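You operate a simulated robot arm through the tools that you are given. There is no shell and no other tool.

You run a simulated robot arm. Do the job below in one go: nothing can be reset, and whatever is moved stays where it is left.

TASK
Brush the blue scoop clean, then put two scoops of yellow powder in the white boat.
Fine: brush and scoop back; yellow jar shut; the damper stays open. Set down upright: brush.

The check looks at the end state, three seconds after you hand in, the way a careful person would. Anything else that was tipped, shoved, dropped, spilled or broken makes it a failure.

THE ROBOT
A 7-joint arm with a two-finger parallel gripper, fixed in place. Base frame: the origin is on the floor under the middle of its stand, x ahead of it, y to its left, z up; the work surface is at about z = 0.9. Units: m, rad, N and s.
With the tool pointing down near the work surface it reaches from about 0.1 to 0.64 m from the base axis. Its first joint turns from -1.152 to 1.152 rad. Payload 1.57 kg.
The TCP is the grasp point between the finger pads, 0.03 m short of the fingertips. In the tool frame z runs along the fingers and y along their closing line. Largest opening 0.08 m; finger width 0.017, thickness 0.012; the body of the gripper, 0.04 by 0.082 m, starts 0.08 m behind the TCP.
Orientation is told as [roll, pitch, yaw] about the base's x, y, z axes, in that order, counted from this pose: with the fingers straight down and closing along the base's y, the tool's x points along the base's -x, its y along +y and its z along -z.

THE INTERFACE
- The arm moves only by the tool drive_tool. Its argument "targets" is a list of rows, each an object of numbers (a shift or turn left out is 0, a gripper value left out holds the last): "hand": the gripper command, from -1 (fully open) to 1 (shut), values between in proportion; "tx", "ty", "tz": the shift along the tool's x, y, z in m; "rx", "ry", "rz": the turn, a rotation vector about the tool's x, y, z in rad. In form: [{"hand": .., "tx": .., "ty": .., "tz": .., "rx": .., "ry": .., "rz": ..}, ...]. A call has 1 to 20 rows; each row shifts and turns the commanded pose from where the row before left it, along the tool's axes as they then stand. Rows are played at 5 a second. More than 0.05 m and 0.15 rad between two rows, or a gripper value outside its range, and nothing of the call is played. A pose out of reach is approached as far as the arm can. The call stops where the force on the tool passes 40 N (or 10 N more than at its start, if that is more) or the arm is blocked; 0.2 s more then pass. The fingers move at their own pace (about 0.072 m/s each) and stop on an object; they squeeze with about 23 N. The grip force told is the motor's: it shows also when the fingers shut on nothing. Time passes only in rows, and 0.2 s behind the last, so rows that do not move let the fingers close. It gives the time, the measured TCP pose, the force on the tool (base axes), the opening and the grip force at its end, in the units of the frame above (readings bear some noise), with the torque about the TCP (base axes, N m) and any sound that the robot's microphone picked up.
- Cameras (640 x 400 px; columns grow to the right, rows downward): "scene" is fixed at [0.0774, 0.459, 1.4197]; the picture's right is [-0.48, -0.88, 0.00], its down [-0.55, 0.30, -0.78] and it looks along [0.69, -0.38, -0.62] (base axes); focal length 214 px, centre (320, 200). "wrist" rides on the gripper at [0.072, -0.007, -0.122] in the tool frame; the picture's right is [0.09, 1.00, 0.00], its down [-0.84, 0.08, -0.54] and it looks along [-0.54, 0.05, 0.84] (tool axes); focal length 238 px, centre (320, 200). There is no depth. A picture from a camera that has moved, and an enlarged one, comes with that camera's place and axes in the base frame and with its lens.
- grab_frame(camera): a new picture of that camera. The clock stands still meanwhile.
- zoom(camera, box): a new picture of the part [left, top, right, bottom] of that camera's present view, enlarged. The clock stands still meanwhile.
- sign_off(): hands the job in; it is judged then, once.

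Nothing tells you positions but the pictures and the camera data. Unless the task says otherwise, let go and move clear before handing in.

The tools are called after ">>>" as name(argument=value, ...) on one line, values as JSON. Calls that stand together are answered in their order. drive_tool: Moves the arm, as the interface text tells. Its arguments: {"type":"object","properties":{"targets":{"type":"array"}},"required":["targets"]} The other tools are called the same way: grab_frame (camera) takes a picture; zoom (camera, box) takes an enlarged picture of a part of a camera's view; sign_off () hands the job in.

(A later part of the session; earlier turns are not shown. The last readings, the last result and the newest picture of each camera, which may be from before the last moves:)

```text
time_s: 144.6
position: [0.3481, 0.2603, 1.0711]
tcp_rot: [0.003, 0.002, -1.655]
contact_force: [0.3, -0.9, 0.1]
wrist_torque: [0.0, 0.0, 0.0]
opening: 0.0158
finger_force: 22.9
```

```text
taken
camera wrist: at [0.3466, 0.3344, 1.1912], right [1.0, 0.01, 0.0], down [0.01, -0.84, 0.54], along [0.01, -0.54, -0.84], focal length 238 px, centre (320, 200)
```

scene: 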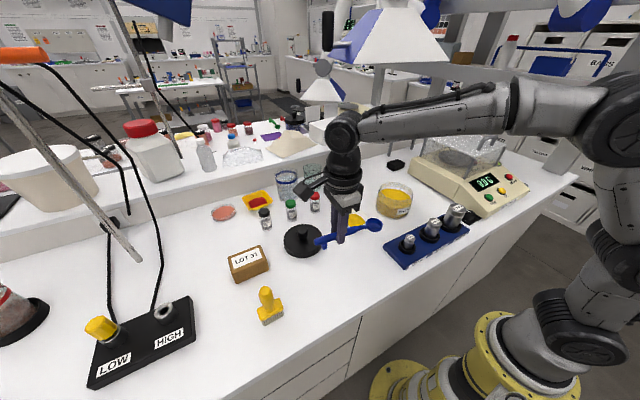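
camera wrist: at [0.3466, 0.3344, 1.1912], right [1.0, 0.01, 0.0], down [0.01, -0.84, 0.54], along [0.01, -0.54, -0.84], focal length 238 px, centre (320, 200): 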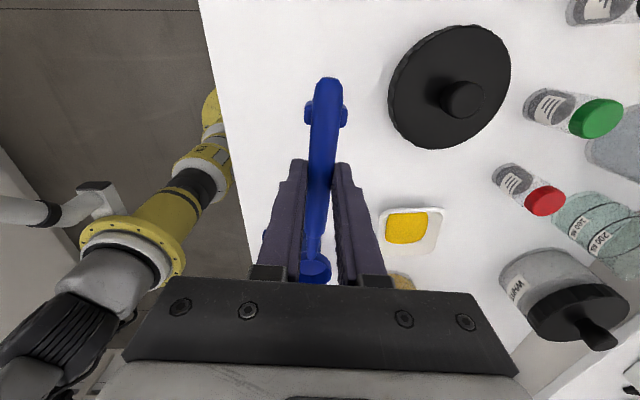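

The hand is back over the grasp point at the original orientation. I'll lower the scoop to the bench in steps until it just touches.

>>> drive_tool(targets=[{"hand": 1, "tz": 0.04}, {"tz": 0.04}, {"tz": 0.03}, {"tz": 0.012}, {"hand": 1}])

>>> drive_tool(targets=[{"hand": 1, "tz": 0.006}, {"tz": 0.003}, {"hand": 1}])

>>> drive_tool(targets=[{"hand": 1, "tz": 0.002}, {"hand": 1}])

>>> zoom(camera="scene", box=[280, 200, 400, 290])

```text
time_s: 145.8
position: [0.3462, 0.263, 0.945]
tcp_rot: [0.002, 0.003, -1.652]
contact_force: [0.2, -0.3, -0.8]
wrist_torque: [-0.02, -0.02, 0.0]
opening: 0.0154
finger_force: 23.1
```

```text
time_s: 146.6
position: [0.3464, 0.2635, 0.9394]
tcp_rot: [0.002, 0.003, -1.655]
contact_force: [0.5, 1.6, 6.3]
wrist_torque: [-0.65, 0.06, -0.03]
opening: 0.0154
finger_force: 22.8
```

```text
time_s: 147.2
position: [0.3479, 0.2634, 0.9384]
tcp_rot: [0.004, 0.003, -1.653]
contact_force: [-3.2, -3.6, 20.6]
wrist_torque: [-0.28, 0.06, -0.06]
opening: 0.0156
finger_force: 23.0
```

```text
4.44 times, centred on (340, 245) of scene
camera zoom: at [0.0771, 0.4588, 1.4198], right [-0.48, -0.88, 0.0], down [-0.55, 0.3, -0.78], along [0.69, -0.38, -0.62], focal length 953 px, centre (231, 0)
```

zoom: 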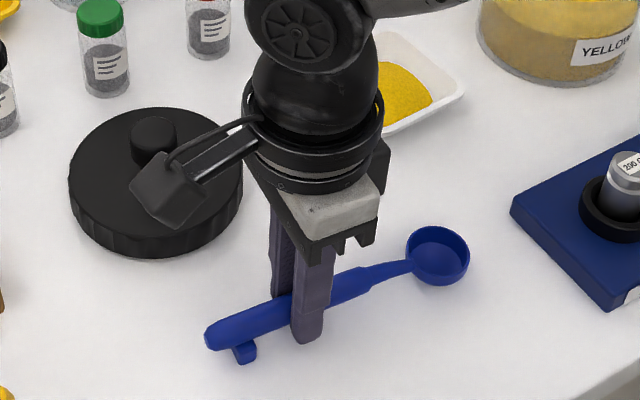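

The scoop touches down about 5 mm off its original spot in +y. I'll lift a few millimetres, correct that, and set it down again gently.

>>> drive_tool(targets=[{"hand": 1, "tz": -0.006}, {"tx": -0.005}, {"tz": 0.003}, {"hand": 1}])

>>> drive_tool(targets=[{"hand": 1, "tz": 0.001}, {"hand": 1}])

>>> drive_tool(targets=[{"hand": 1, "tz": 0.001}, {"hand": 1}])

>>> zoom(camera="scene", box=[300, 210, 420, 290])

```text
time_s: 148.2
position: [0.3466, 0.2578, 0.9404]
tcp_rot: [0.0, 0.002, -1.653]
contact_force: [0.1, 0.8, -0.8]
wrist_torque: [-0.01, 0.04, -0.02]
opening: 0.0156
finger_force: 23.4
```

```text
time_s: 148.8
position: [0.3469, 0.2571, 0.9387]
tcp_rot: [0.002, 0.002, -1.652]
contact_force: [0.6, -0.2, -0.2]
wrist_torque: [-0.01, -0.01, 0.03]
opening: 0.016
finger_force: 23.0
```

```text
time_s: 149.4
position: [0.3474, 0.2581, 0.9385]
tcp_rot: [0.002, 0.0, -1.653]
contact_force: [-0.5, -1.6, 4.0]
wrist_torque: [0.13, -0.03, 0.01]
opening: 0.0156
finger_force: 23.2
```

```text
5.00 times, centred on (360, 250) of scene
camera zoom: at [0.0774, 0.4589, 1.4198], right [-0.48, -0.88, 0.0], down [-0.55, 0.3, -0.78], along [0.69, -0.38, -0.62], focal length 1072 px, centre (120, -50)
```

zoom: 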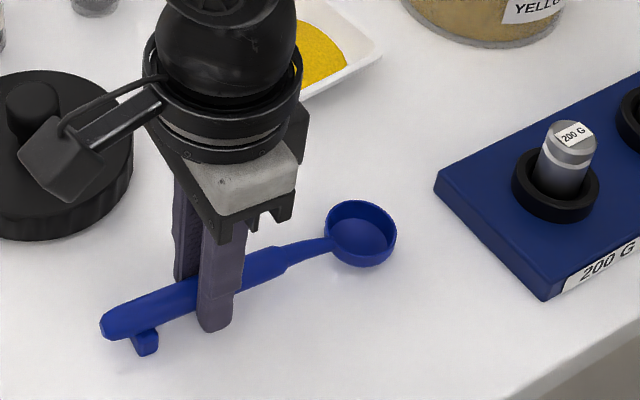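

The scoop now matches its original position to within a millimetre or two, touching with 4 N. I'll open the fingers and rise straight up.

>>> drive_tool(targets=[{"hand": 0.5}, {"hand": 0.3}, {"hand": 0}, {"hand": -0.5}, {"hand": -1}, {"hand": -1}, {"hand": -1}])

>>> drive_tool(targets=[{"hand": -1, "tz": -0.02}, {"tz": -0.04}, {"tz": -0.04}, {"tz": -0.04}, {"hand": -1}])

>>> grab_frame(camera="wrist")

>>> zoom(camera="scene", box=[300, 210, 420, 290])

```text
time_s: 151.0
position: [0.3461, 0.2575, 0.9389]
tcp_rot: [0.002, 0.003, -1.652]
contact_force: [-0.6, -0.4, -0.9]
wrist_torque: [-0.01, 0.01, -0.01]
opening: 0.0799
finger_force: 0.0
```

```text
time_s: 152.2
position: [0.3465, 0.2583, 1.0767]
tcp_rot: [0.001, 0.001, -1.653]
contact_force: [-0.1, 0.7, -0.1]
wrist_torque: [0.01, 0.01, -0.02]
opening: 0.0798
finger_force: 0.2
```

```text
taken
camera wrist: at [0.346, 0.3301, 1.1989], right [1.0, 0.01, 0.0], down [0.01, -0.84, 0.54], along [0.01, -0.54, -0.84], focal length 238 px, centre (320, 200)
```

wrist: 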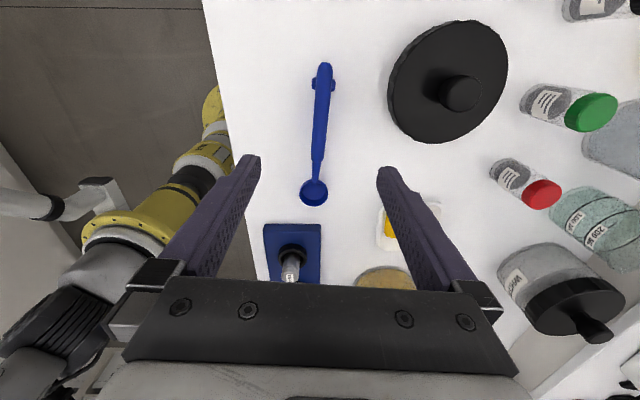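

```text
5.00 times, centred on (360, 250) of scene
camera zoom: at [0.0774, 0.459, 1.4197], right [-0.48, -0.88, 0.0], down [-0.55, 0.3, -0.78], along [0.69, -0.38, -0.62], focal length 1072 px, centre (120, -50)
```

zoom: 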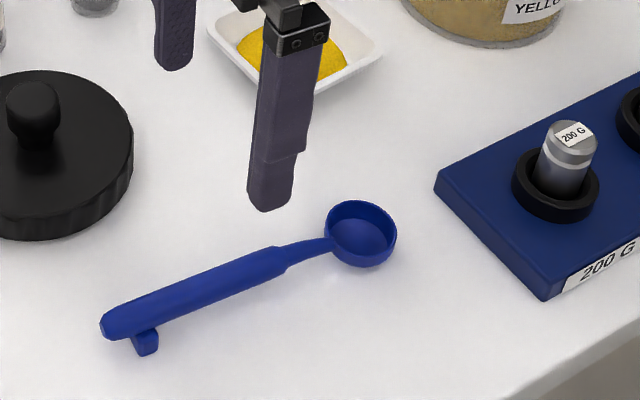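

The scoop is back in place, clean-looking and undisturbed. Next is the jar's lid: about (0.482, 0.298), ~0.128 m across with a knob; I'll turn to yaw 0 and move over it.

>>> drive_tool(targets=[{"hand": -1, "rz": -0.1378}, {"rz": -0.1378}, {"rz": -0.1378}, {"rz": -0.1378}, {"rz": -0.1378}, {"rz": -0.1378}, {"rz": -0.1378}, {"rz": -0.1378}, {"rz": -0.1378}, {"rz": -0.1378}, {"rz": -0.1378}, {"rz": -0.1378}, {"tx": -0.04, "ty": 0.012}, {"tx": -0.04, "ty": 0.014}, {"tx": -0.04, "ty": 0.014}, {"hand": -1}])

>>> grab_frame(camera="wrist")

>>> zoom(camera="scene", box=[250, 180, 350, 270])

```text
time_s: 155.6
position: [0.4664, 0.2996, 1.0807]
tcp_rot: [0.001, -0.004, 0.002]
contact_force: [-0.2, 0.5, -0.5]
wrist_torque: [-0.04, 0.03, 0.0]
opening: 0.0799
finger_force: 0.1
```

```text
taken
camera wrist: at [0.3949, 0.2927, 1.2016], right [-0.09, 1.0, 0.0], down [0.84, 0.08, 0.54], along [0.54, 0.05, -0.84], focal length 238 px, centre (320, 200)
```

wrist: 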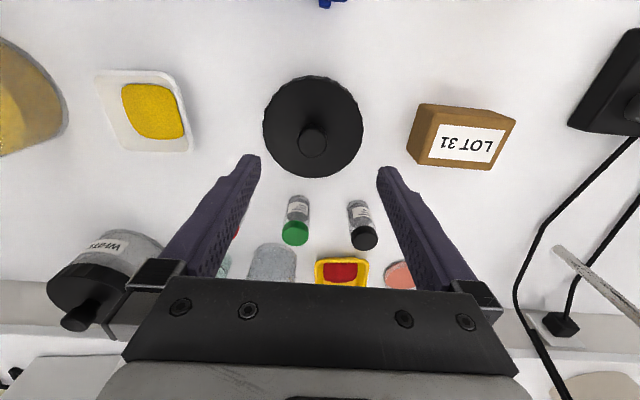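

```text
4.44 times, centred on (300, 225) of scene
camera zoom: at [0.0775, 0.459, 1.4197], right [-0.48, -0.88, 0.0], down [-0.55, 0.3, -0.78], along [0.69, -0.38, -0.62], focal length 953 px, centre (409, 89)
```

zoom: 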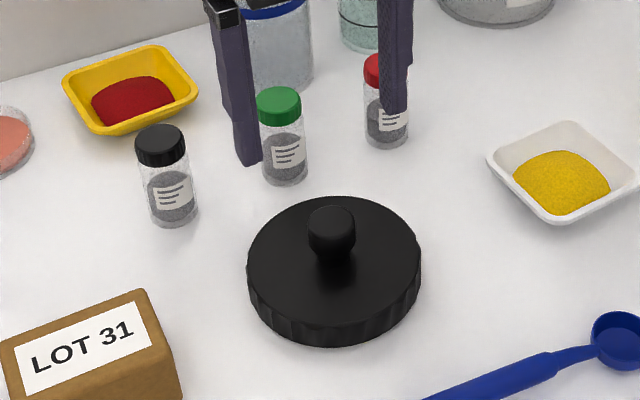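

>>> zoom(camera="wrist", box=[240, 60, 400, 190])

```text
3.08 times, centred on (320, 125) of wrist
camera zoom: at [0.3949, 0.2927, 1.2016], right [-0.09, 1.0, 0.0], down [0.84, 0.08, 0.54], along [0.54, 0.05, -0.84], focal length 733 px, centre (320, 431)
```

zoom: 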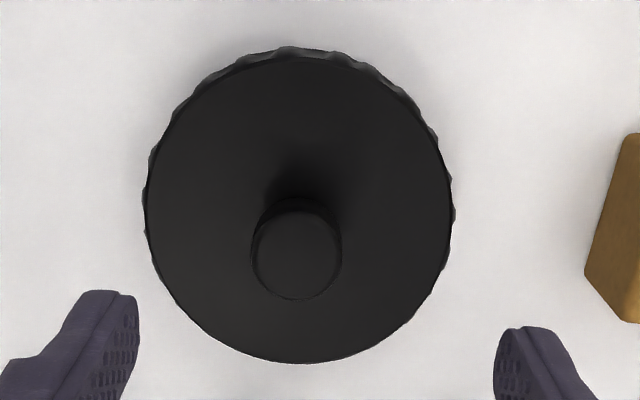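

The lid is centred near (0.476, 0.293) with the knob top at about z 0.967. I'll shift over it and come down part way to refine.

>>> drive_tool(targets=[{"hand": -1, "tx": -0.0096, "ty": -0.0068}, {"tz": 0.03}, {"tz": 0.03}, {"hand": -1}])

>>> grab_frame(camera="wrist")

>>> zoom(camera="scene", box=[250, 180, 350, 270])

```text
time_s: 156.6
position: [0.4756, 0.292, 1.0188]
tcp_rot: [0.001, -0.002, 0.002]
contact_force: [-0.7, -0.4, -0.8]
wrist_torque: [0.02, 0.01, 0.0]
opening: 0.0799
finger_force: 0.1
```

```text
taken
camera wrist: at [0.4037, 0.2846, 1.1415], right [-0.09, 1.0, 0.0], down [0.84, 0.08, 0.54], along [0.54, 0.05, -0.84], focal length 238 px, centre (320, 200)
```

wrist: 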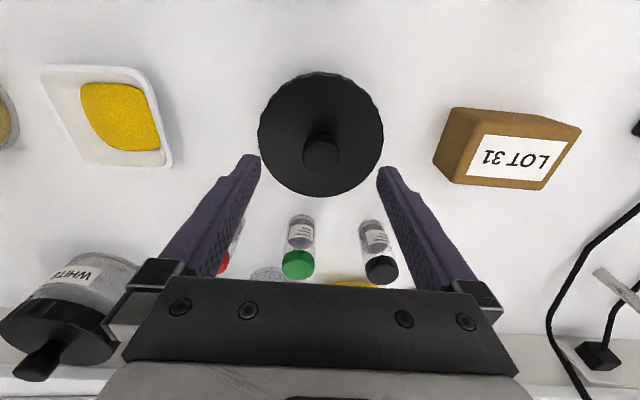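

```text
4.44 times, centred on (300, 225) of scene
camera zoom: at [0.0774, 0.459, 1.4197], right [-0.48, -0.88, 0.0], down [-0.55, 0.3, -0.78], along [0.69, -0.38, -0.62], focal length 953 px, centre (409, 89)
```

zoom: 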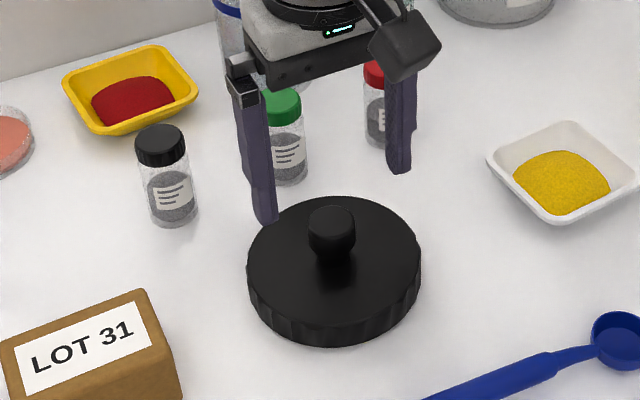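

The knob is centred under the hand. I'll descend to grip height and close on the knob.

>>> drive_tool(targets=[{"hand": -1, "tz": 0.025}, {"tz": 0.02}, {"tz": 0.01}, {"hand": -1}])

>>> zoom(camera="scene", box=[250, 180, 350, 270])

>>> grab_frame(camera="wrist")

```text
time_s: 157.6
position: [0.4777, 0.2937, 0.9637]
tcp_rot: [0.001, -0.001, 0.003]
contact_force: [0.2, -0.4, -0.7]
wrist_torque: [-0.01, 0.0, 0.01]
opening: 0.0802
finger_force: 0.2
```

```text
4.44 times, centred on (300, 225) of scene
camera zoom: at [0.0774, 0.459, 1.4197], right [-0.48, -0.88, 0.0], down [-0.55, 0.3, -0.78], along [0.69, -0.38, -0.62], focal length 953 px, centre (409, 89)
```

zoom: 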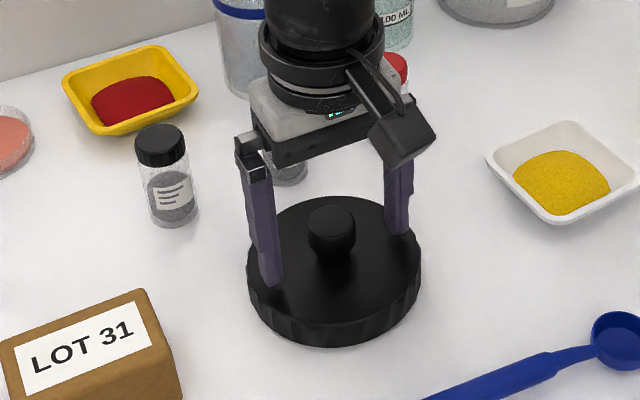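

```text
taken
camera wrist: at [0.4048, 0.286, 1.0848], right [-0.09, 1.0, 0.0], down [0.84, 0.08, 0.54], along [0.54, 0.05, -0.84], focal length 238 px, centre (320, 200)
```

wrist: 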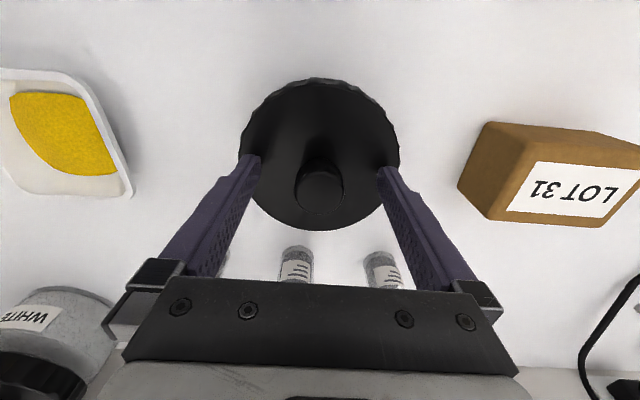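

>>> drive_tool(targets=[{"hand": 0}, {"hand": 0.6}, {"hand": 1}, {"hand": 1}, {"hand": 1}])

>>> drive_tool(targets=[{"hand": 1, "tz": -0.01}, {"tz": -0.02}, {"tz": -0.03}, {"tz": -0.03}, {"hand": 1}])

>>> zoom(camera="scene", box=[240, 130, 360, 250])

>>> grab_frame(camera="wrist")

```text
time_s: 158.8
position: [0.4757, 0.2917, 0.9657]
tcp_rot: [0.002, -0.001, 0.002]
contact_force: [0.3, 0.9, 0.8]
wrist_torque: [-0.04, -0.01, 0.01]
opening: 0.0305
finger_force: 23.4
```

```text
time_s: 160.0
position: [0.476, 0.2905, 1.0523]
tcp_rot: [0.0, -0.002, 0.002]
contact_force: [0.0, 0.4, -1.0]
wrist_torque: [0.01, -0.01, 0.0]
opening: 0.0305
finger_force: 23.1
```

```text
3.33 times, centred on (300, 190) of scene
camera zoom: at [0.0774, 0.459, 1.4197], right [-0.48, -0.88, 0.0], down [-0.55, 0.3, -0.78], along [0.69, -0.38, -0.62], focal length 715 px, centre (387, 233)
```

zoom: 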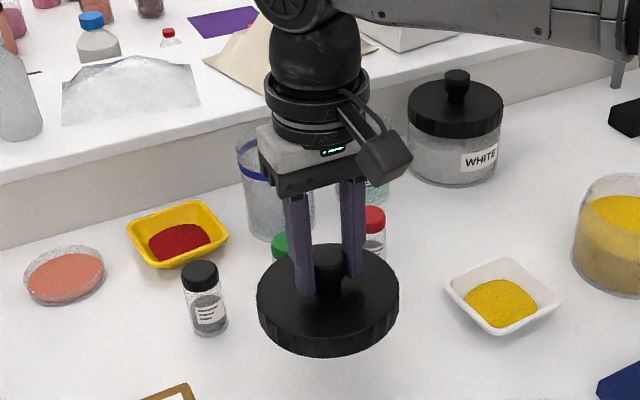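

```text
taken
camera wrist: at [0.404, 0.2838, 1.1729], right [-0.09, 1.0, 0.0], down [0.84, 0.08, 0.54], along [0.54, 0.05, -0.84], focal length 238 px, centre (320, 200)
```

wrist: 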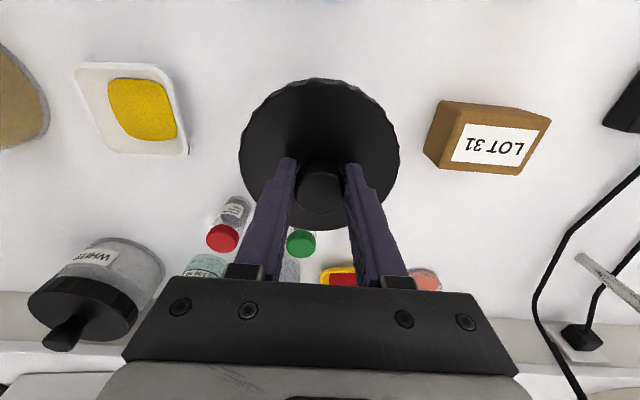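

The lid is held level by its knob. I'll carry it toward the jar but stop short (over the boat) to measure the jar's centre precisely in the wrist view.

>>> drive_tool(targets=[{"hand": 1, "tz": -0.012, "ty": -0.01}, {"ty": -0.03}, {"ty": -0.04}, {"ty": -0.04}, {"ty": -0.04}, {"ty": -0.03}, {"ty": -0.01}, {"hand": 1}])

>>> grab_frame(camera="wrist")

>>> grab_frame(camera="scene")

```text
time_s: 161.8
position: [0.478, 0.0903, 1.0641]
tcp_rot: [0.001, -0.002, 0.003]
contact_force: [-0.2, 0.9, -0.2]
wrist_torque: [-0.02, -0.01, 0.0]
opening: 0.0304
finger_force: 23.0
```

```text
taken
camera wrist: at [0.4063, 0.0831, 1.1854], right [-0.09, 1.0, 0.0], down [0.84, 0.08, 0.54], along [0.54, 0.05, -0.84], focal length 238 px, centre (320, 200)
```

wrist: 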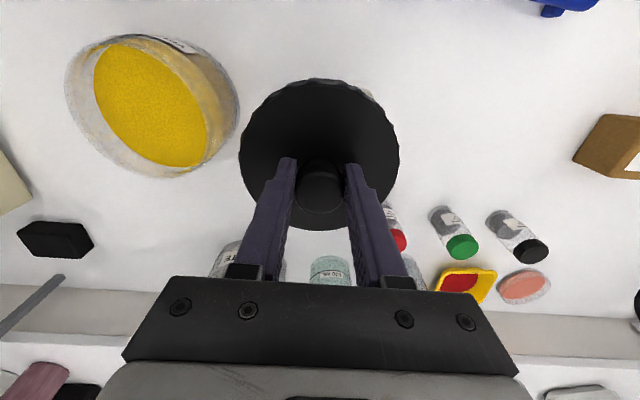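

```text
taken
```

scene: 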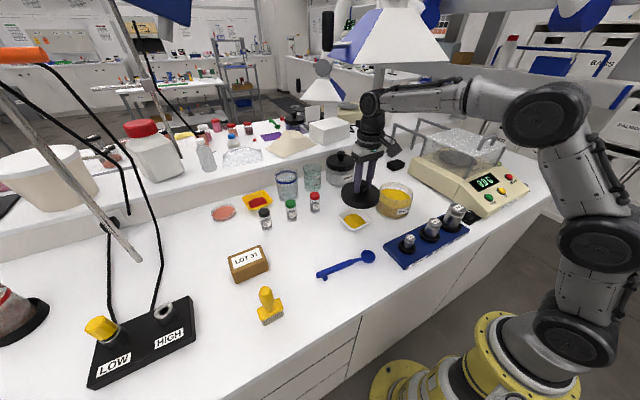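

>>> zoom(camera="wrist", box=[50, 20, 250, 190])

```text
2.35 times, centred on (150, 105) of wrist
camera zoom: at [0.4063, 0.0831, 1.1854], right [-0.09, 1.0, 0.0], down [0.84, 0.08, 0.54], along [0.54, 0.05, -0.84], focal length 561 px, centre (720, 424)
```

zoom: 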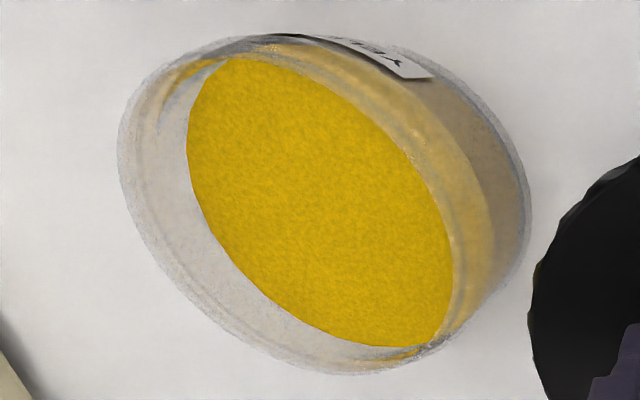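

I see the jar clearly: centre about (0.4715, −0.0615). I'll enlarge the held lid to measure its offset from the hand before aligning.

>>> zoom(camera="wrist", box=[220, 60, 420, 240])

>>> zoom(camera="scene", box=[310, 140, 430, 230])

```text
2.22 times, centred on (320, 150) of wrist
camera zoom: at [0.4063, 0.0831, 1.1854], right [-0.09, 1.0, 0.0], down [0.84, 0.08, 0.54], along [0.54, 0.05, -0.84], focal length 530 px, centre (320, 311)
```

zoom: 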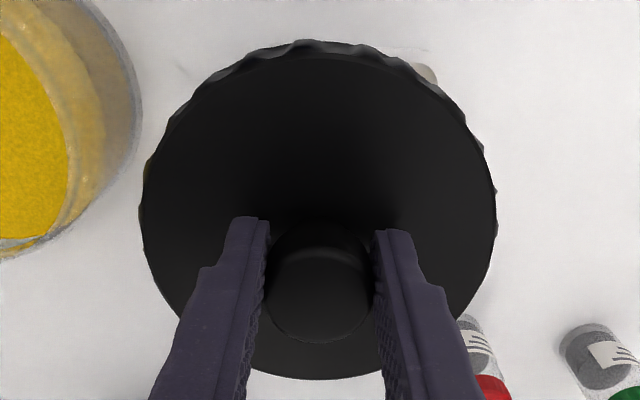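

```text
4.44 times, centred on (370, 185) of scene
camera zoom: at [0.0774, 0.459, 1.4197], right [-0.48, -0.88, 0.0], down [-0.55, 0.3, -0.78], along [0.69, -0.38, -0.62], focal length 953 px, centre (98, 267)
```

zoom: 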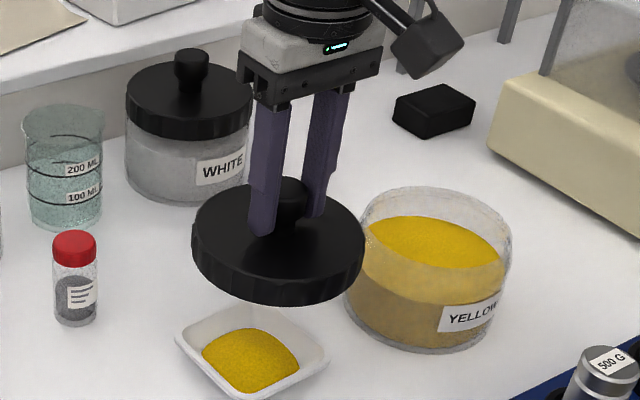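

The lid's centre sits roughly 3 mm ahead of the hand axis. I'll move it over the jar with about 1.4 cm clearance and check alignment from both cameras.

>>> drive_tool(targets=[{"hand": 1, "ty": -0.02, "tx": 0.0015}, {"ty": -0.035, "tx": 0.0018}, {"ty": -0.035, "tx": 0.0018}, {"ty": -0.035, "tx": 0.0018}, {"ty": -0.0263, "tx": 0.0016}, {"hand": 1}, {"hand": 1}])

>>> zoom(camera="scene", box=[350, 140, 450, 230])

>>> zoom(camera="wrist", box=[200, 40, 440, 240])

>>> grab_frame(camera="scene")

```text
time_s: 163.4
position: [0.4684, -0.0603, 1.0647]
tcp_rot: [0.0, -0.002, 0.002]
contact_force: [0.1, 0.3, 0.3]
wrist_torque: [0.02, -0.02, 0.01]
opening: 0.0305
finger_force: 23.5
```

```text
4.44 times, centred on (400, 185) of scene
camera zoom: at [0.0774, 0.459, 1.4197], right [-0.48, -0.88, 0.0], down [-0.55, 0.3, -0.78], along [0.69, -0.38, -0.62], focal length 953 px, centre (-36, 267)
```

zoom: 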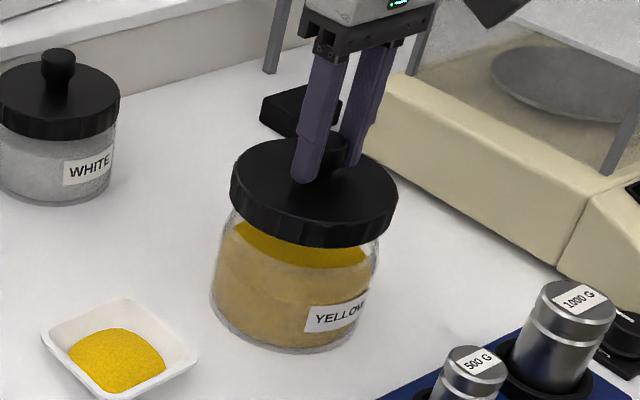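

```text
2.00 times, centred on (320, 140) of wrist
camera zoom: at [0.3965, -0.0675, 1.1852], right [-0.09, 1.0, 0.0], down [0.84, 0.08, 0.54], along [0.54, 0.05, -0.84], focal length 477 px, centre (320, 320)
```

zoom: 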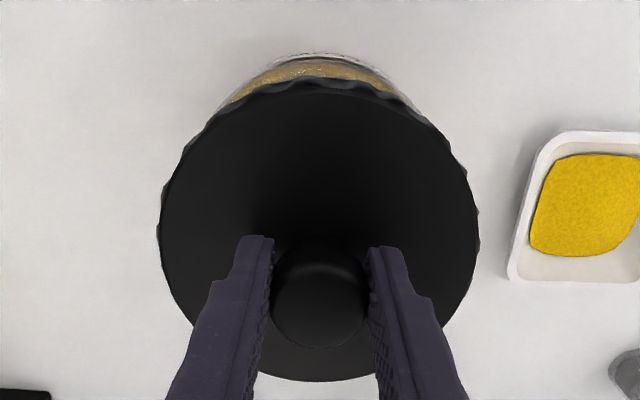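

```text
taken
```

scene: 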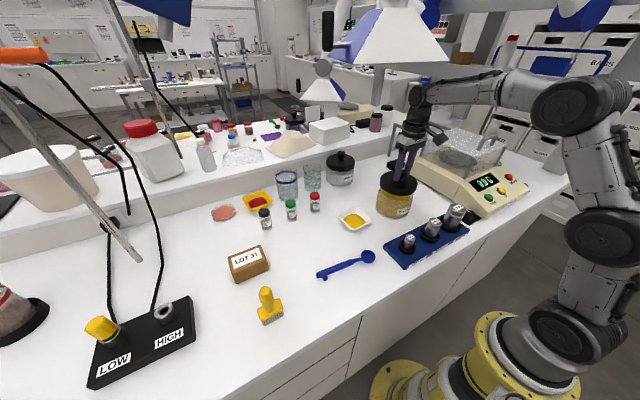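

The lid is over the jar and both views look close to concentric. I'll zoom further to compare the lid's edges with the jar's walls.

>>> zoom(camera="scene", box=[370, 165, 420, 225])

>>> zoom(camera="wrist", box=[265, 50, 375, 110])

```text
6.67 times, centred on (395, 195) of scene
camera zoom: at [0.0774, 0.459, 1.4197], right [-0.48, -0.88, 0.0], down [-0.55, 0.3, -0.78], along [0.69, -0.38, -0.62], focal length 1430 px, centre (-180, 233)
```

zoom: 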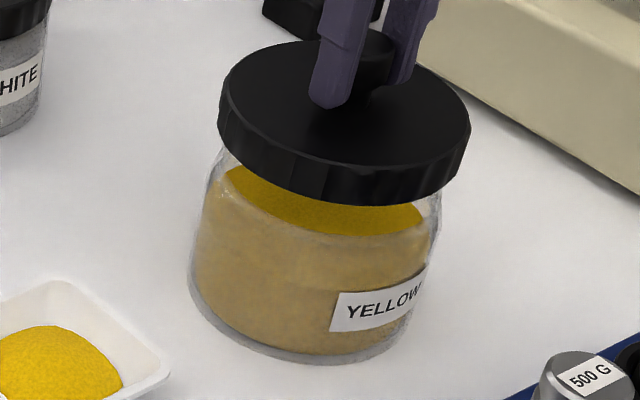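

```text
5.82 times, centred on (320, 80) of wrist
camera zoom: at [0.3965, -0.0675, 1.1852], right [-0.09, 1.0, 0.0], down [0.84, 0.08, 0.54], along [0.54, 0.05, -0.84], focal length 1387 px, centre (320, 898)
```

zoom: 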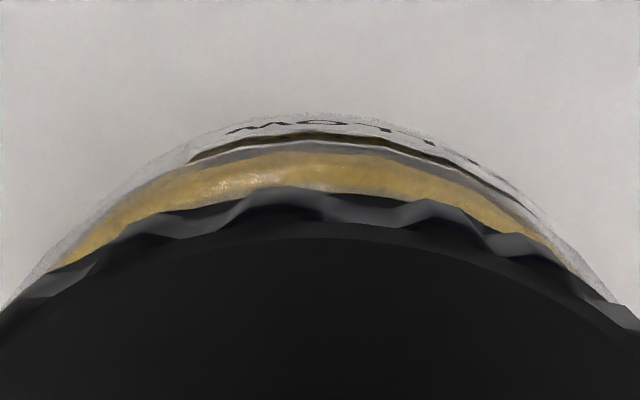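

Comparing edges, the lid sits about 4–5 mm too far in +x and 1 mm in +y. I'll correct that, then lower in small steps while watching force.

>>> drive_tool(targets=[{"hand": 1, "tx": 0.0045, "ty": -0.001}, {"tz": 0.008}, {"hand": 1}])

>>> zoom(camera="wrist", box=[265, 50, 375, 110])

>>> zoom(camera="scene", box=[370, 165, 420, 225])

```text
time_s: 164.2
position: [0.4646, -0.06, 1.0576]
tcp_rot: [0.003, -0.002, 0.0]
contact_force: [-0.3, 0.7, -1.1]
wrist_torque: [0.01, 0.01, 0.04]
opening: 0.0304
finger_force: 23.3
```

```text
5.82 times, centred on (320, 80) of wrist
camera zoom: at [0.3923, -0.0679, 1.1773], right [-0.09, 1.0, 0.0], down [0.84, 0.08, 0.54], along [0.54, 0.05, -0.84], focal length 1387 px, centre (320, 898)
```

zoom: 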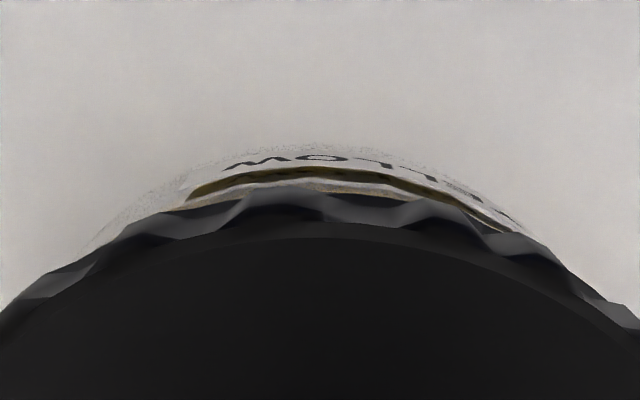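

```text
6.67 times, centred on (395, 195) of scene
camera zoom: at [0.0774, 0.459, 1.4197], right [-0.48, -0.88, 0.0], down [-0.55, 0.3, -0.78], along [0.69, -0.38, -0.62], focal length 1430 px, centre (-180, 233)
```

zoom: 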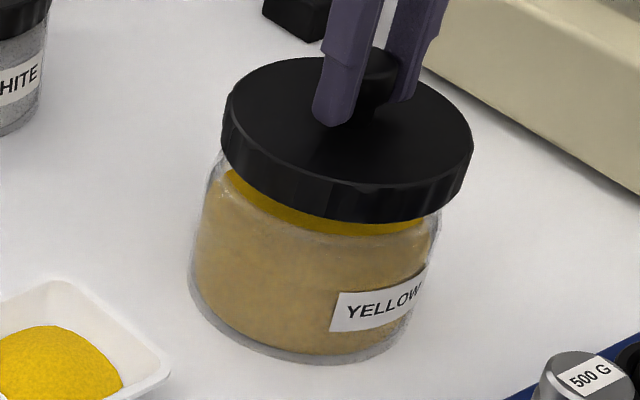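

Cross-checking both cameras, I overcorrected slightly; I'll move back 2 mm in x and 1 mm in y, then lower step by step.

>>> drive_tool(targets=[{"hand": 1, "tx": -0.002, "ty": 0.001}, {"tz": 0.005}, {"hand": 1}])

>>> drive_tool(targets=[{"hand": 1, "tz": 0.003}, {"hand": 1}])

>>> drive_tool(targets=[{"hand": 1, "tz": 0.003}, {"hand": 1}])

```text
time_s: 165.0
position: [0.4658, -0.0606, 1.0513]
tcp_rot: [0.0, -0.002, 0.002]
contact_force: [-0.1, 0.3, 0.3]
wrist_torque: [0.0, -0.01, -0.01]
opening: 0.0304
finger_force: 23.0
```

```text
time_s: 165.6
position: [0.4675, -0.0602, 1.0488]
tcp_rot: [0.001, -0.002, 0.002]
contact_force: [0.2, -0.1, -0.9]
wrist_torque: [0.02, -0.02, 0.01]
opening: 0.0305
finger_force: 22.9
```

```text
time_s: 166.2
position: [0.4668, -0.0598, 1.0456]
tcp_rot: [0.004, -0.002, 0.001]
contact_force: [-0.2, 0.4, -0.5]
wrist_torque: [-0.02, 0.04, 0.01]
opening: 0.0305
finger_force: 23.0
```

>>> drive_tool(targets=[{"hand": 1, "tz": 0.002}, {"hand": 1}])

>>> drive_tool(targets=[{"hand": 1, "tz": 0.002}, {"hand": 1}])

>>> zoom(camera="scene", box=[370, 165, 420, 225])

>>> zoom(camera="wrist", box=[265, 50, 375, 110])

```text
time_s: 166.8
position: [0.4668, -0.0598, 1.0438]
tcp_rot: [0.0, -0.002, 0.003]
contact_force: [1.0, -0.3, -0.1]
wrist_torque: [0.01, 0.01, -0.03]
opening: 0.0302
finger_force: 23.0
```

```text
time_s: 167.4
position: [0.4662, -0.0608, 1.0416]
tcp_rot: [0.002, -0.003, 0.002]
contact_force: [0.1, 0.0, -0.4]
wrist_torque: [0.01, -0.01, 0.02]
opening: 0.0303
finger_force: 22.6
```

```text
6.67 times, centred on (395, 195) of scene
camera zoom: at [0.0774, 0.459, 1.4197], right [-0.48, -0.88, 0.0], down [-0.55, 0.3, -0.78], along [0.69, -0.38, -0.62], focal length 1430 px, centre (-180, 233)
```

zoom: 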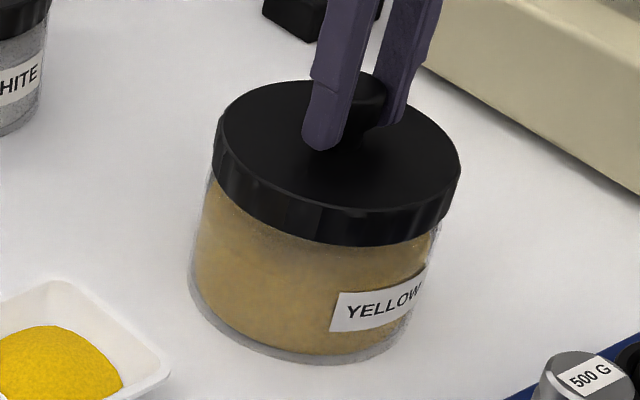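

```text
5.82 times, centred on (320, 80) of wrist
camera zoom: at [0.3944, -0.0672, 1.1622], right [-0.09, 1.0, 0.0], down [0.84, 0.08, 0.54], along [0.54, 0.05, -0.84], focal length 1387 px, centre (320, 898)
```

zoom: 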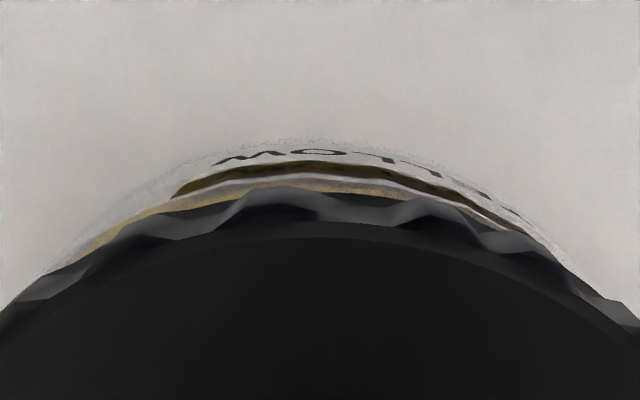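

No contact yet with the skirt level with the rim. I'll look closer at the left and right edges before going further.

>>> zoom(camera="scene", box=[372, 178, 412, 212])

```text
11.76 times, centred on (392, 195) of scene
camera zoom: at [0.0774, 0.459, 1.4197], right [-0.48, -0.88, 0.0], down [-0.55, 0.3, -0.78], along [0.69, -0.38, -0.62], focal length 2523 px, centre (-527, 259)
```

zoom: 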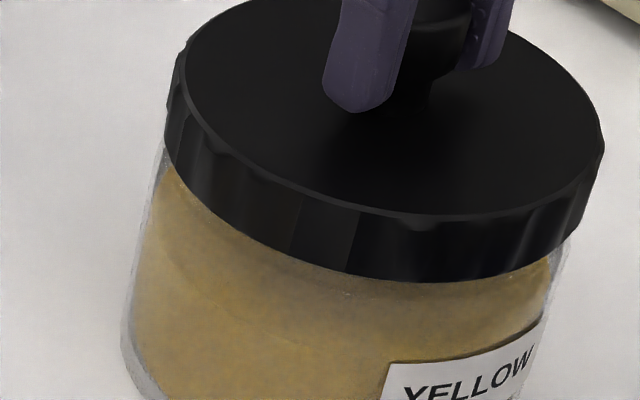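

The skirt's lower edge is already below where the jar's rim was, with no contact – the lid is sliding over the jar. I'll keep lowering in small steps until it seats.

>>> drive_tool(targets=[{"hand": 1, "tz": 0.002}, {"hand": 1}])

>>> drive_tool(targets=[{"hand": 1, "tz": 0.002}, {"hand": 1}])

>>> drive_tool(targets=[{"hand": 1, "tz": 0.002}, {"hand": 1}])

>>> drive_tool(targets=[{"hand": 1, "tz": 0.002}, {"hand": 1}])

```text
time_s: 168.0
position: [0.4656, -0.0603, 1.0391]
tcp_rot: [0.002, -0.002, 0.003]
contact_force: [0.5, -0.4, -0.3]
wrist_torque: [-0.01, -0.01, 0.0]
opening: 0.0305
finger_force: 22.9
```

```text
time_s: 168.6
position: [0.4665, -0.0602, 1.0373]
tcp_rot: [0.002, -0.001, 0.001]
contact_force: [0.0, -0.4, -0.1]
wrist_torque: [0.0, 0.04, 0.01]
opening: 0.0304
finger_force: 23.5
```

```text
time_s: 169.2
position: [0.4656, -0.06, 1.0341]
tcp_rot: [0.002, -0.002, 0.004]
contact_force: [0.2, 0.1, 0.0]
wrist_torque: [0.02, 0.02, 0.01]
opening: 0.0305
finger_force: 22.8
```

```text
time_s: 169.8
position: [0.4671, -0.0604, 1.0328]
tcp_rot: [0.001, -0.001, 0.001]
contact_force: [-0.1, -0.3, -0.7]
wrist_torque: [-0.02, 0.02, 0.01]
opening: 0.0303
finger_force: 22.6
```

>>> drive_tool(targets=[{"hand": 1, "tz": 0.0015}, {"hand": 1}])

>>> drive_tool(targets=[{"hand": 1, "tz": 0.0015}, {"hand": 1}])

>>> zoom(camera="scene", box=[365, 165, 425, 225])

```text
time_s: 170.4
position: [0.4657, -0.0586, 1.0332]
tcp_rot: [0.003, -0.003, 0.002]
contact_force: [-1.0, -0.1, 3.8]
wrist_torque: [-0.2, 0.13, -0.08]
opening: 0.0303
finger_force: 23.4
```

```text
time_s: 171.0
position: [0.4672, -0.0603, 1.032]
tcp_rot: [0.001, -0.006, 0.001]
contact_force: [-6.9, 0.6, 18.7]
wrist_torque: [-0.26, 0.39, -0.09]
opening: 0.0303
finger_force: 23.3
```

```text
6.67 times, centred on (395, 195) of scene
camera zoom: at [0.077, 0.4591, 1.4197], right [-0.48, -0.88, 0.0], down [-0.55, 0.3, -0.78], along [0.69, -0.38, -0.62], focal length 1430 px, centre (-180, 233)
```

zoom: 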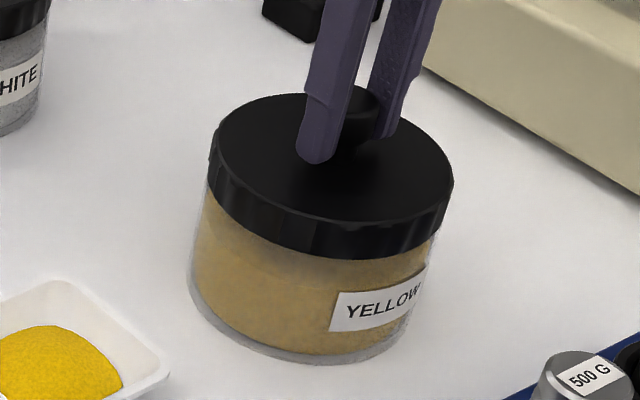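

The lid has met resistance at z≈1.032 with the load fairly well distributed, which fits being seated on the rim. I'll ease the pressure and inspect before letting go.

>>> drive_tool(targets=[{"hand": 1, "tz": -0.0015}, {"hand": 1}])

>>> zoom(camera="scene", box=[372, 178, 412, 212])

>>> zoom(camera="wrist", box=[200, 40, 440, 240])

>>> zoom(camera="scene", box=[310, 130, 430, 230])

```text
time_s: 171.6
position: [0.4684, -0.0592, 1.0322]
tcp_rot: [0.001, -0.005, 0.002]
contact_force: [-1.9, 0.3, 12.6]
wrist_torque: [-0.26, -0.36, -0.06]
opening: 0.0305
finger_force: 23.0
```

```text
11.76 times, centred on (392, 195) of scene
camera zoom: at [0.0772, 0.4591, 1.4197], right [-0.48, -0.88, 0.0], down [-0.55, 0.3, -0.78], along [0.69, -0.38, -0.62], focal length 2523 px, centre (-527, 259)
```

zoom: 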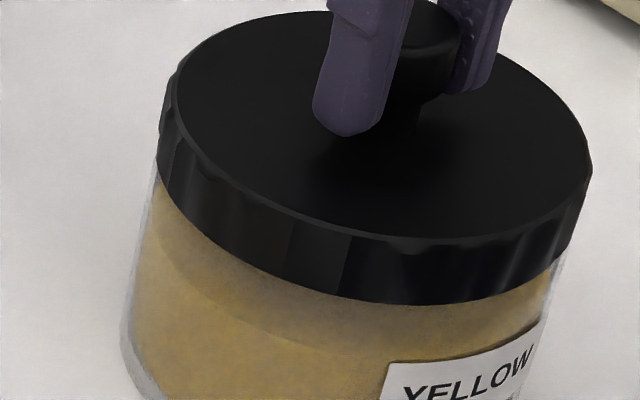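

```text
2.00 times, centred on (320, 140) of wrist
camera zoom: at [0.3949, -0.0668, 1.1534], right [-0.09, 1.0, 0.0], down [0.83, 0.08, 0.55], along [0.54, 0.05, -0.84], focal length 477 px, centre (320, 320)
```

zoom: 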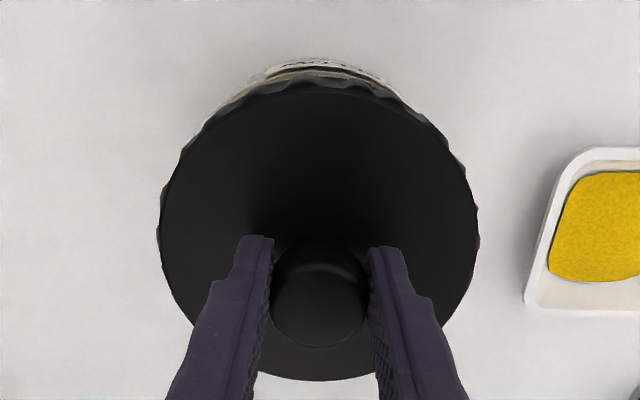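

```text
4.00 times, centred on (370, 180) of scene
camera zoom: at [0.0772, 0.4591, 1.4197], right [-0.48, -0.88, 0.0], down [-0.55, 0.3, -0.78], along [0.69, -0.38, -0.62], focal length 858 px, centre (120, 280)
```

zoom: 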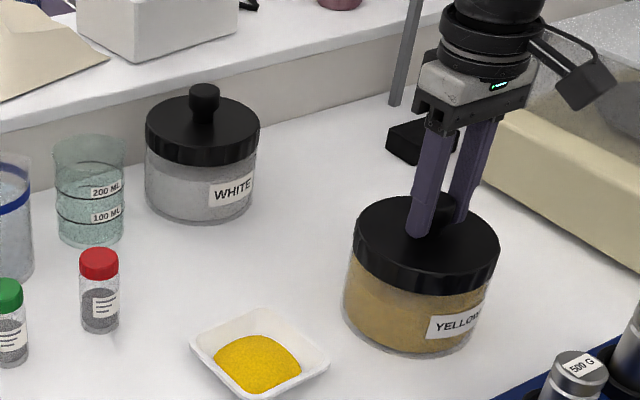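

It looks seated like the white jar's lid. I'll relieve the remaining pressure, then open the fingers gently.

>>> drive_tool(targets=[{"hand": 1, "tz": -0.001}, {"hand": 1}])

>>> drive_tool(targets=[{"hand": 0.15}, {"hand": 0.05}, {"hand": -0.1}, {"hand": -0.4}, {"hand": -0.8}, {"hand": -0.8}])

>>> zoom(camera="scene", box=[365, 160, 425, 225])

>>> zoom(camera="wrist", box=[200, 40, 440, 240])

```text
time_s: 172.2
position: [0.4673, -0.0597, 1.0322]
tcp_rot: [0.003, -0.001, 0.002]
contact_force: [2.8, -1.1, 4.8]
wrist_torque: [-0.24, -0.33, 0.0]
opening: 0.0302
finger_force: 23.4
```

```text
time_s: 173.6
position: [0.467, -0.0599, 1.0323]
tcp_rot: [0.001, -0.001, 0.001]
contact_force: [0.2, 0.7, 0.7]
wrist_torque: [0.05, 0.03, 0.01]
opening: 0.0717
finger_force: 0.1
```

```text
6.15 times, centred on (395, 192) of scene
camera zoom: at [0.0774, 0.459, 1.4197], right [-0.48, -0.88, 0.0], down [-0.55, 0.3, -0.78], along [0.69, -0.38, -0.62], focal length 1320 px, centre (-142, 246)
```

zoom: 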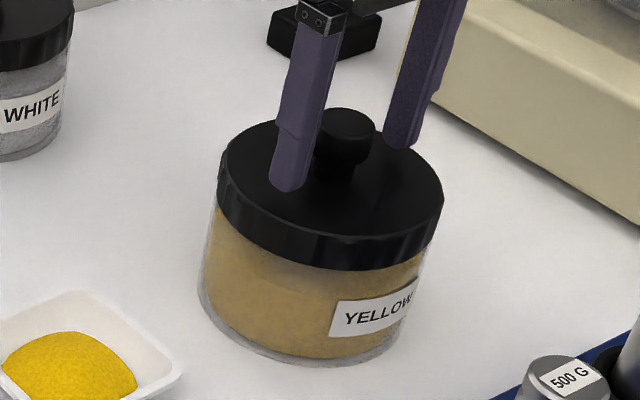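

```text
2.00 times, centred on (320, 140) of wrist
camera zoom: at [0.3951, -0.0665, 1.1543], right [-0.09, 1.0, 0.0], down [0.84, 0.08, 0.54], along [0.54, 0.05, -0.84], focal length 477 px, centre (320, 320)
```

zoom: 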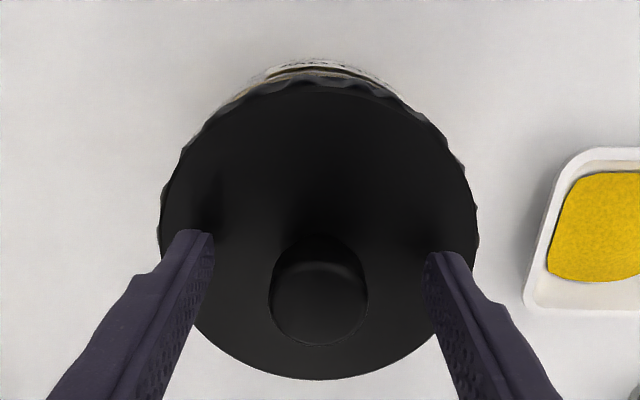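

The lid rests level on the jar with the hand free of it. I'll rise slightly and draw back toward the robot (staying low under the hood), then clear the work area.

>>> drive_tool(targets=[{"hand": -1}, {"hand": -1, "tz": -0.012}, {"tz": -0.005, "tx": 0.02}, {"tx": 0.04}, {"tx": 0.04}, {"tx": 0.02, "tz": -0.02}, {"ty": 0.04, "tz": -0.02}, {"ty": 0.045, "tz": -0.01}, {"ty": 0.045}, {"ty": 0.045}, {"ty": 0.045}, {"hand": -1}])

>>> grab_frame(camera="scene")

>>> zoom(camera="scene", box=[320, 150, 440, 250])

>>> zoom(camera="scene", box=[280, 0, 520, 150])

>>> grab_frame(camera="wrist")

```text
time_s: 176.2
position: [0.3456, 0.1616, 1.1018]
tcp_rot: [0.002, -0.004, 0.003]
contact_force: [-0.4, 0.2, 0.3]
wrist_torque: [0.0, 0.0, -0.03]
opening: 0.0798
finger_force: 0.1
```

```text
taken
```

scene: 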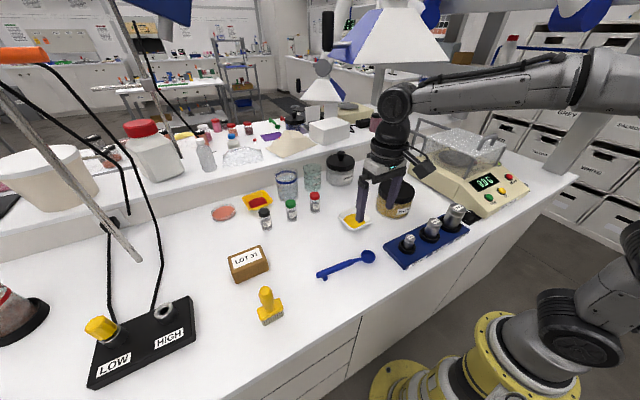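

```text
4.00 times, centred on (380, 200) of scene
camera zoom: at [0.0774, 0.459, 1.4197], right [-0.48, -0.88, 0.0], down [-0.55, 0.3, -0.78], along [0.69, -0.38, -0.62], focal length 858 px, centre (80, 200)
```

zoom: 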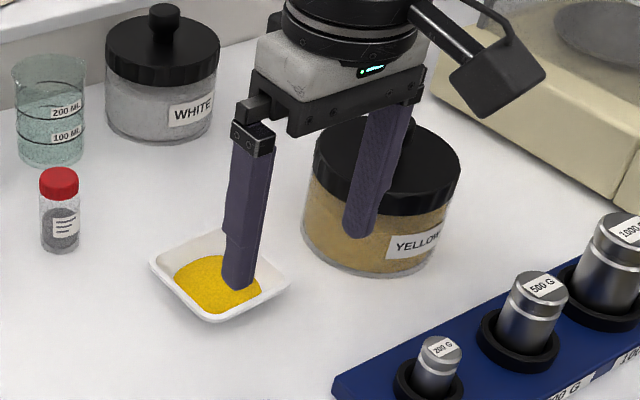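

```text
2.67 times, centred on (400, 75) of scene
camera zoom: at [0.0774, 0.459, 1.4197], right [-0.48, -0.88, 0.0], down [-0.55, 0.3, -0.78], along [0.69, -0.38, -0.62], focal length 572 px, centre (107, 533)
```

zoom: 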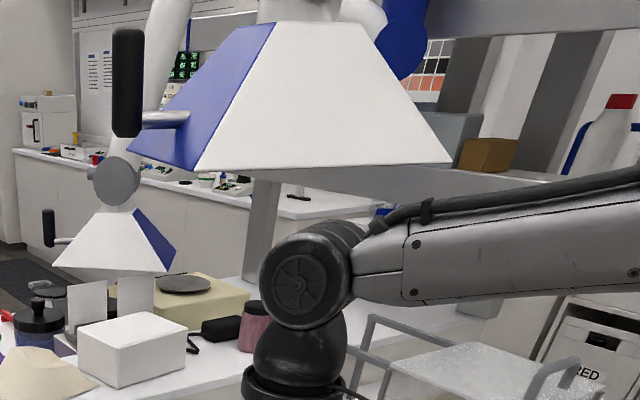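

```text
taken
camera wrist: at [0.2733, 0.1542, 1.2229], right [-0.09, 1.0, 0.0], down [0.84, 0.08, 0.54], along [0.54, 0.05, -0.84], focal length 238 px, centre (320, 200)
```

wrist: 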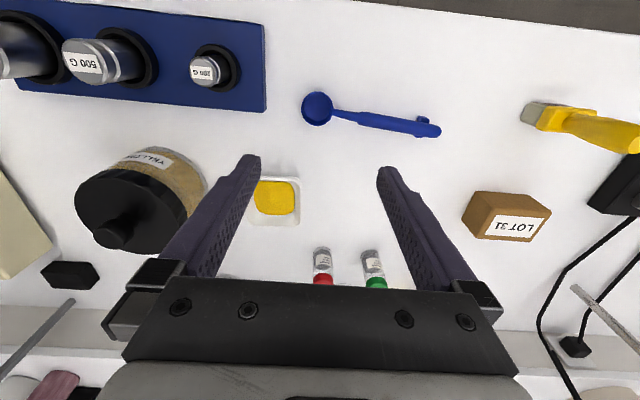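

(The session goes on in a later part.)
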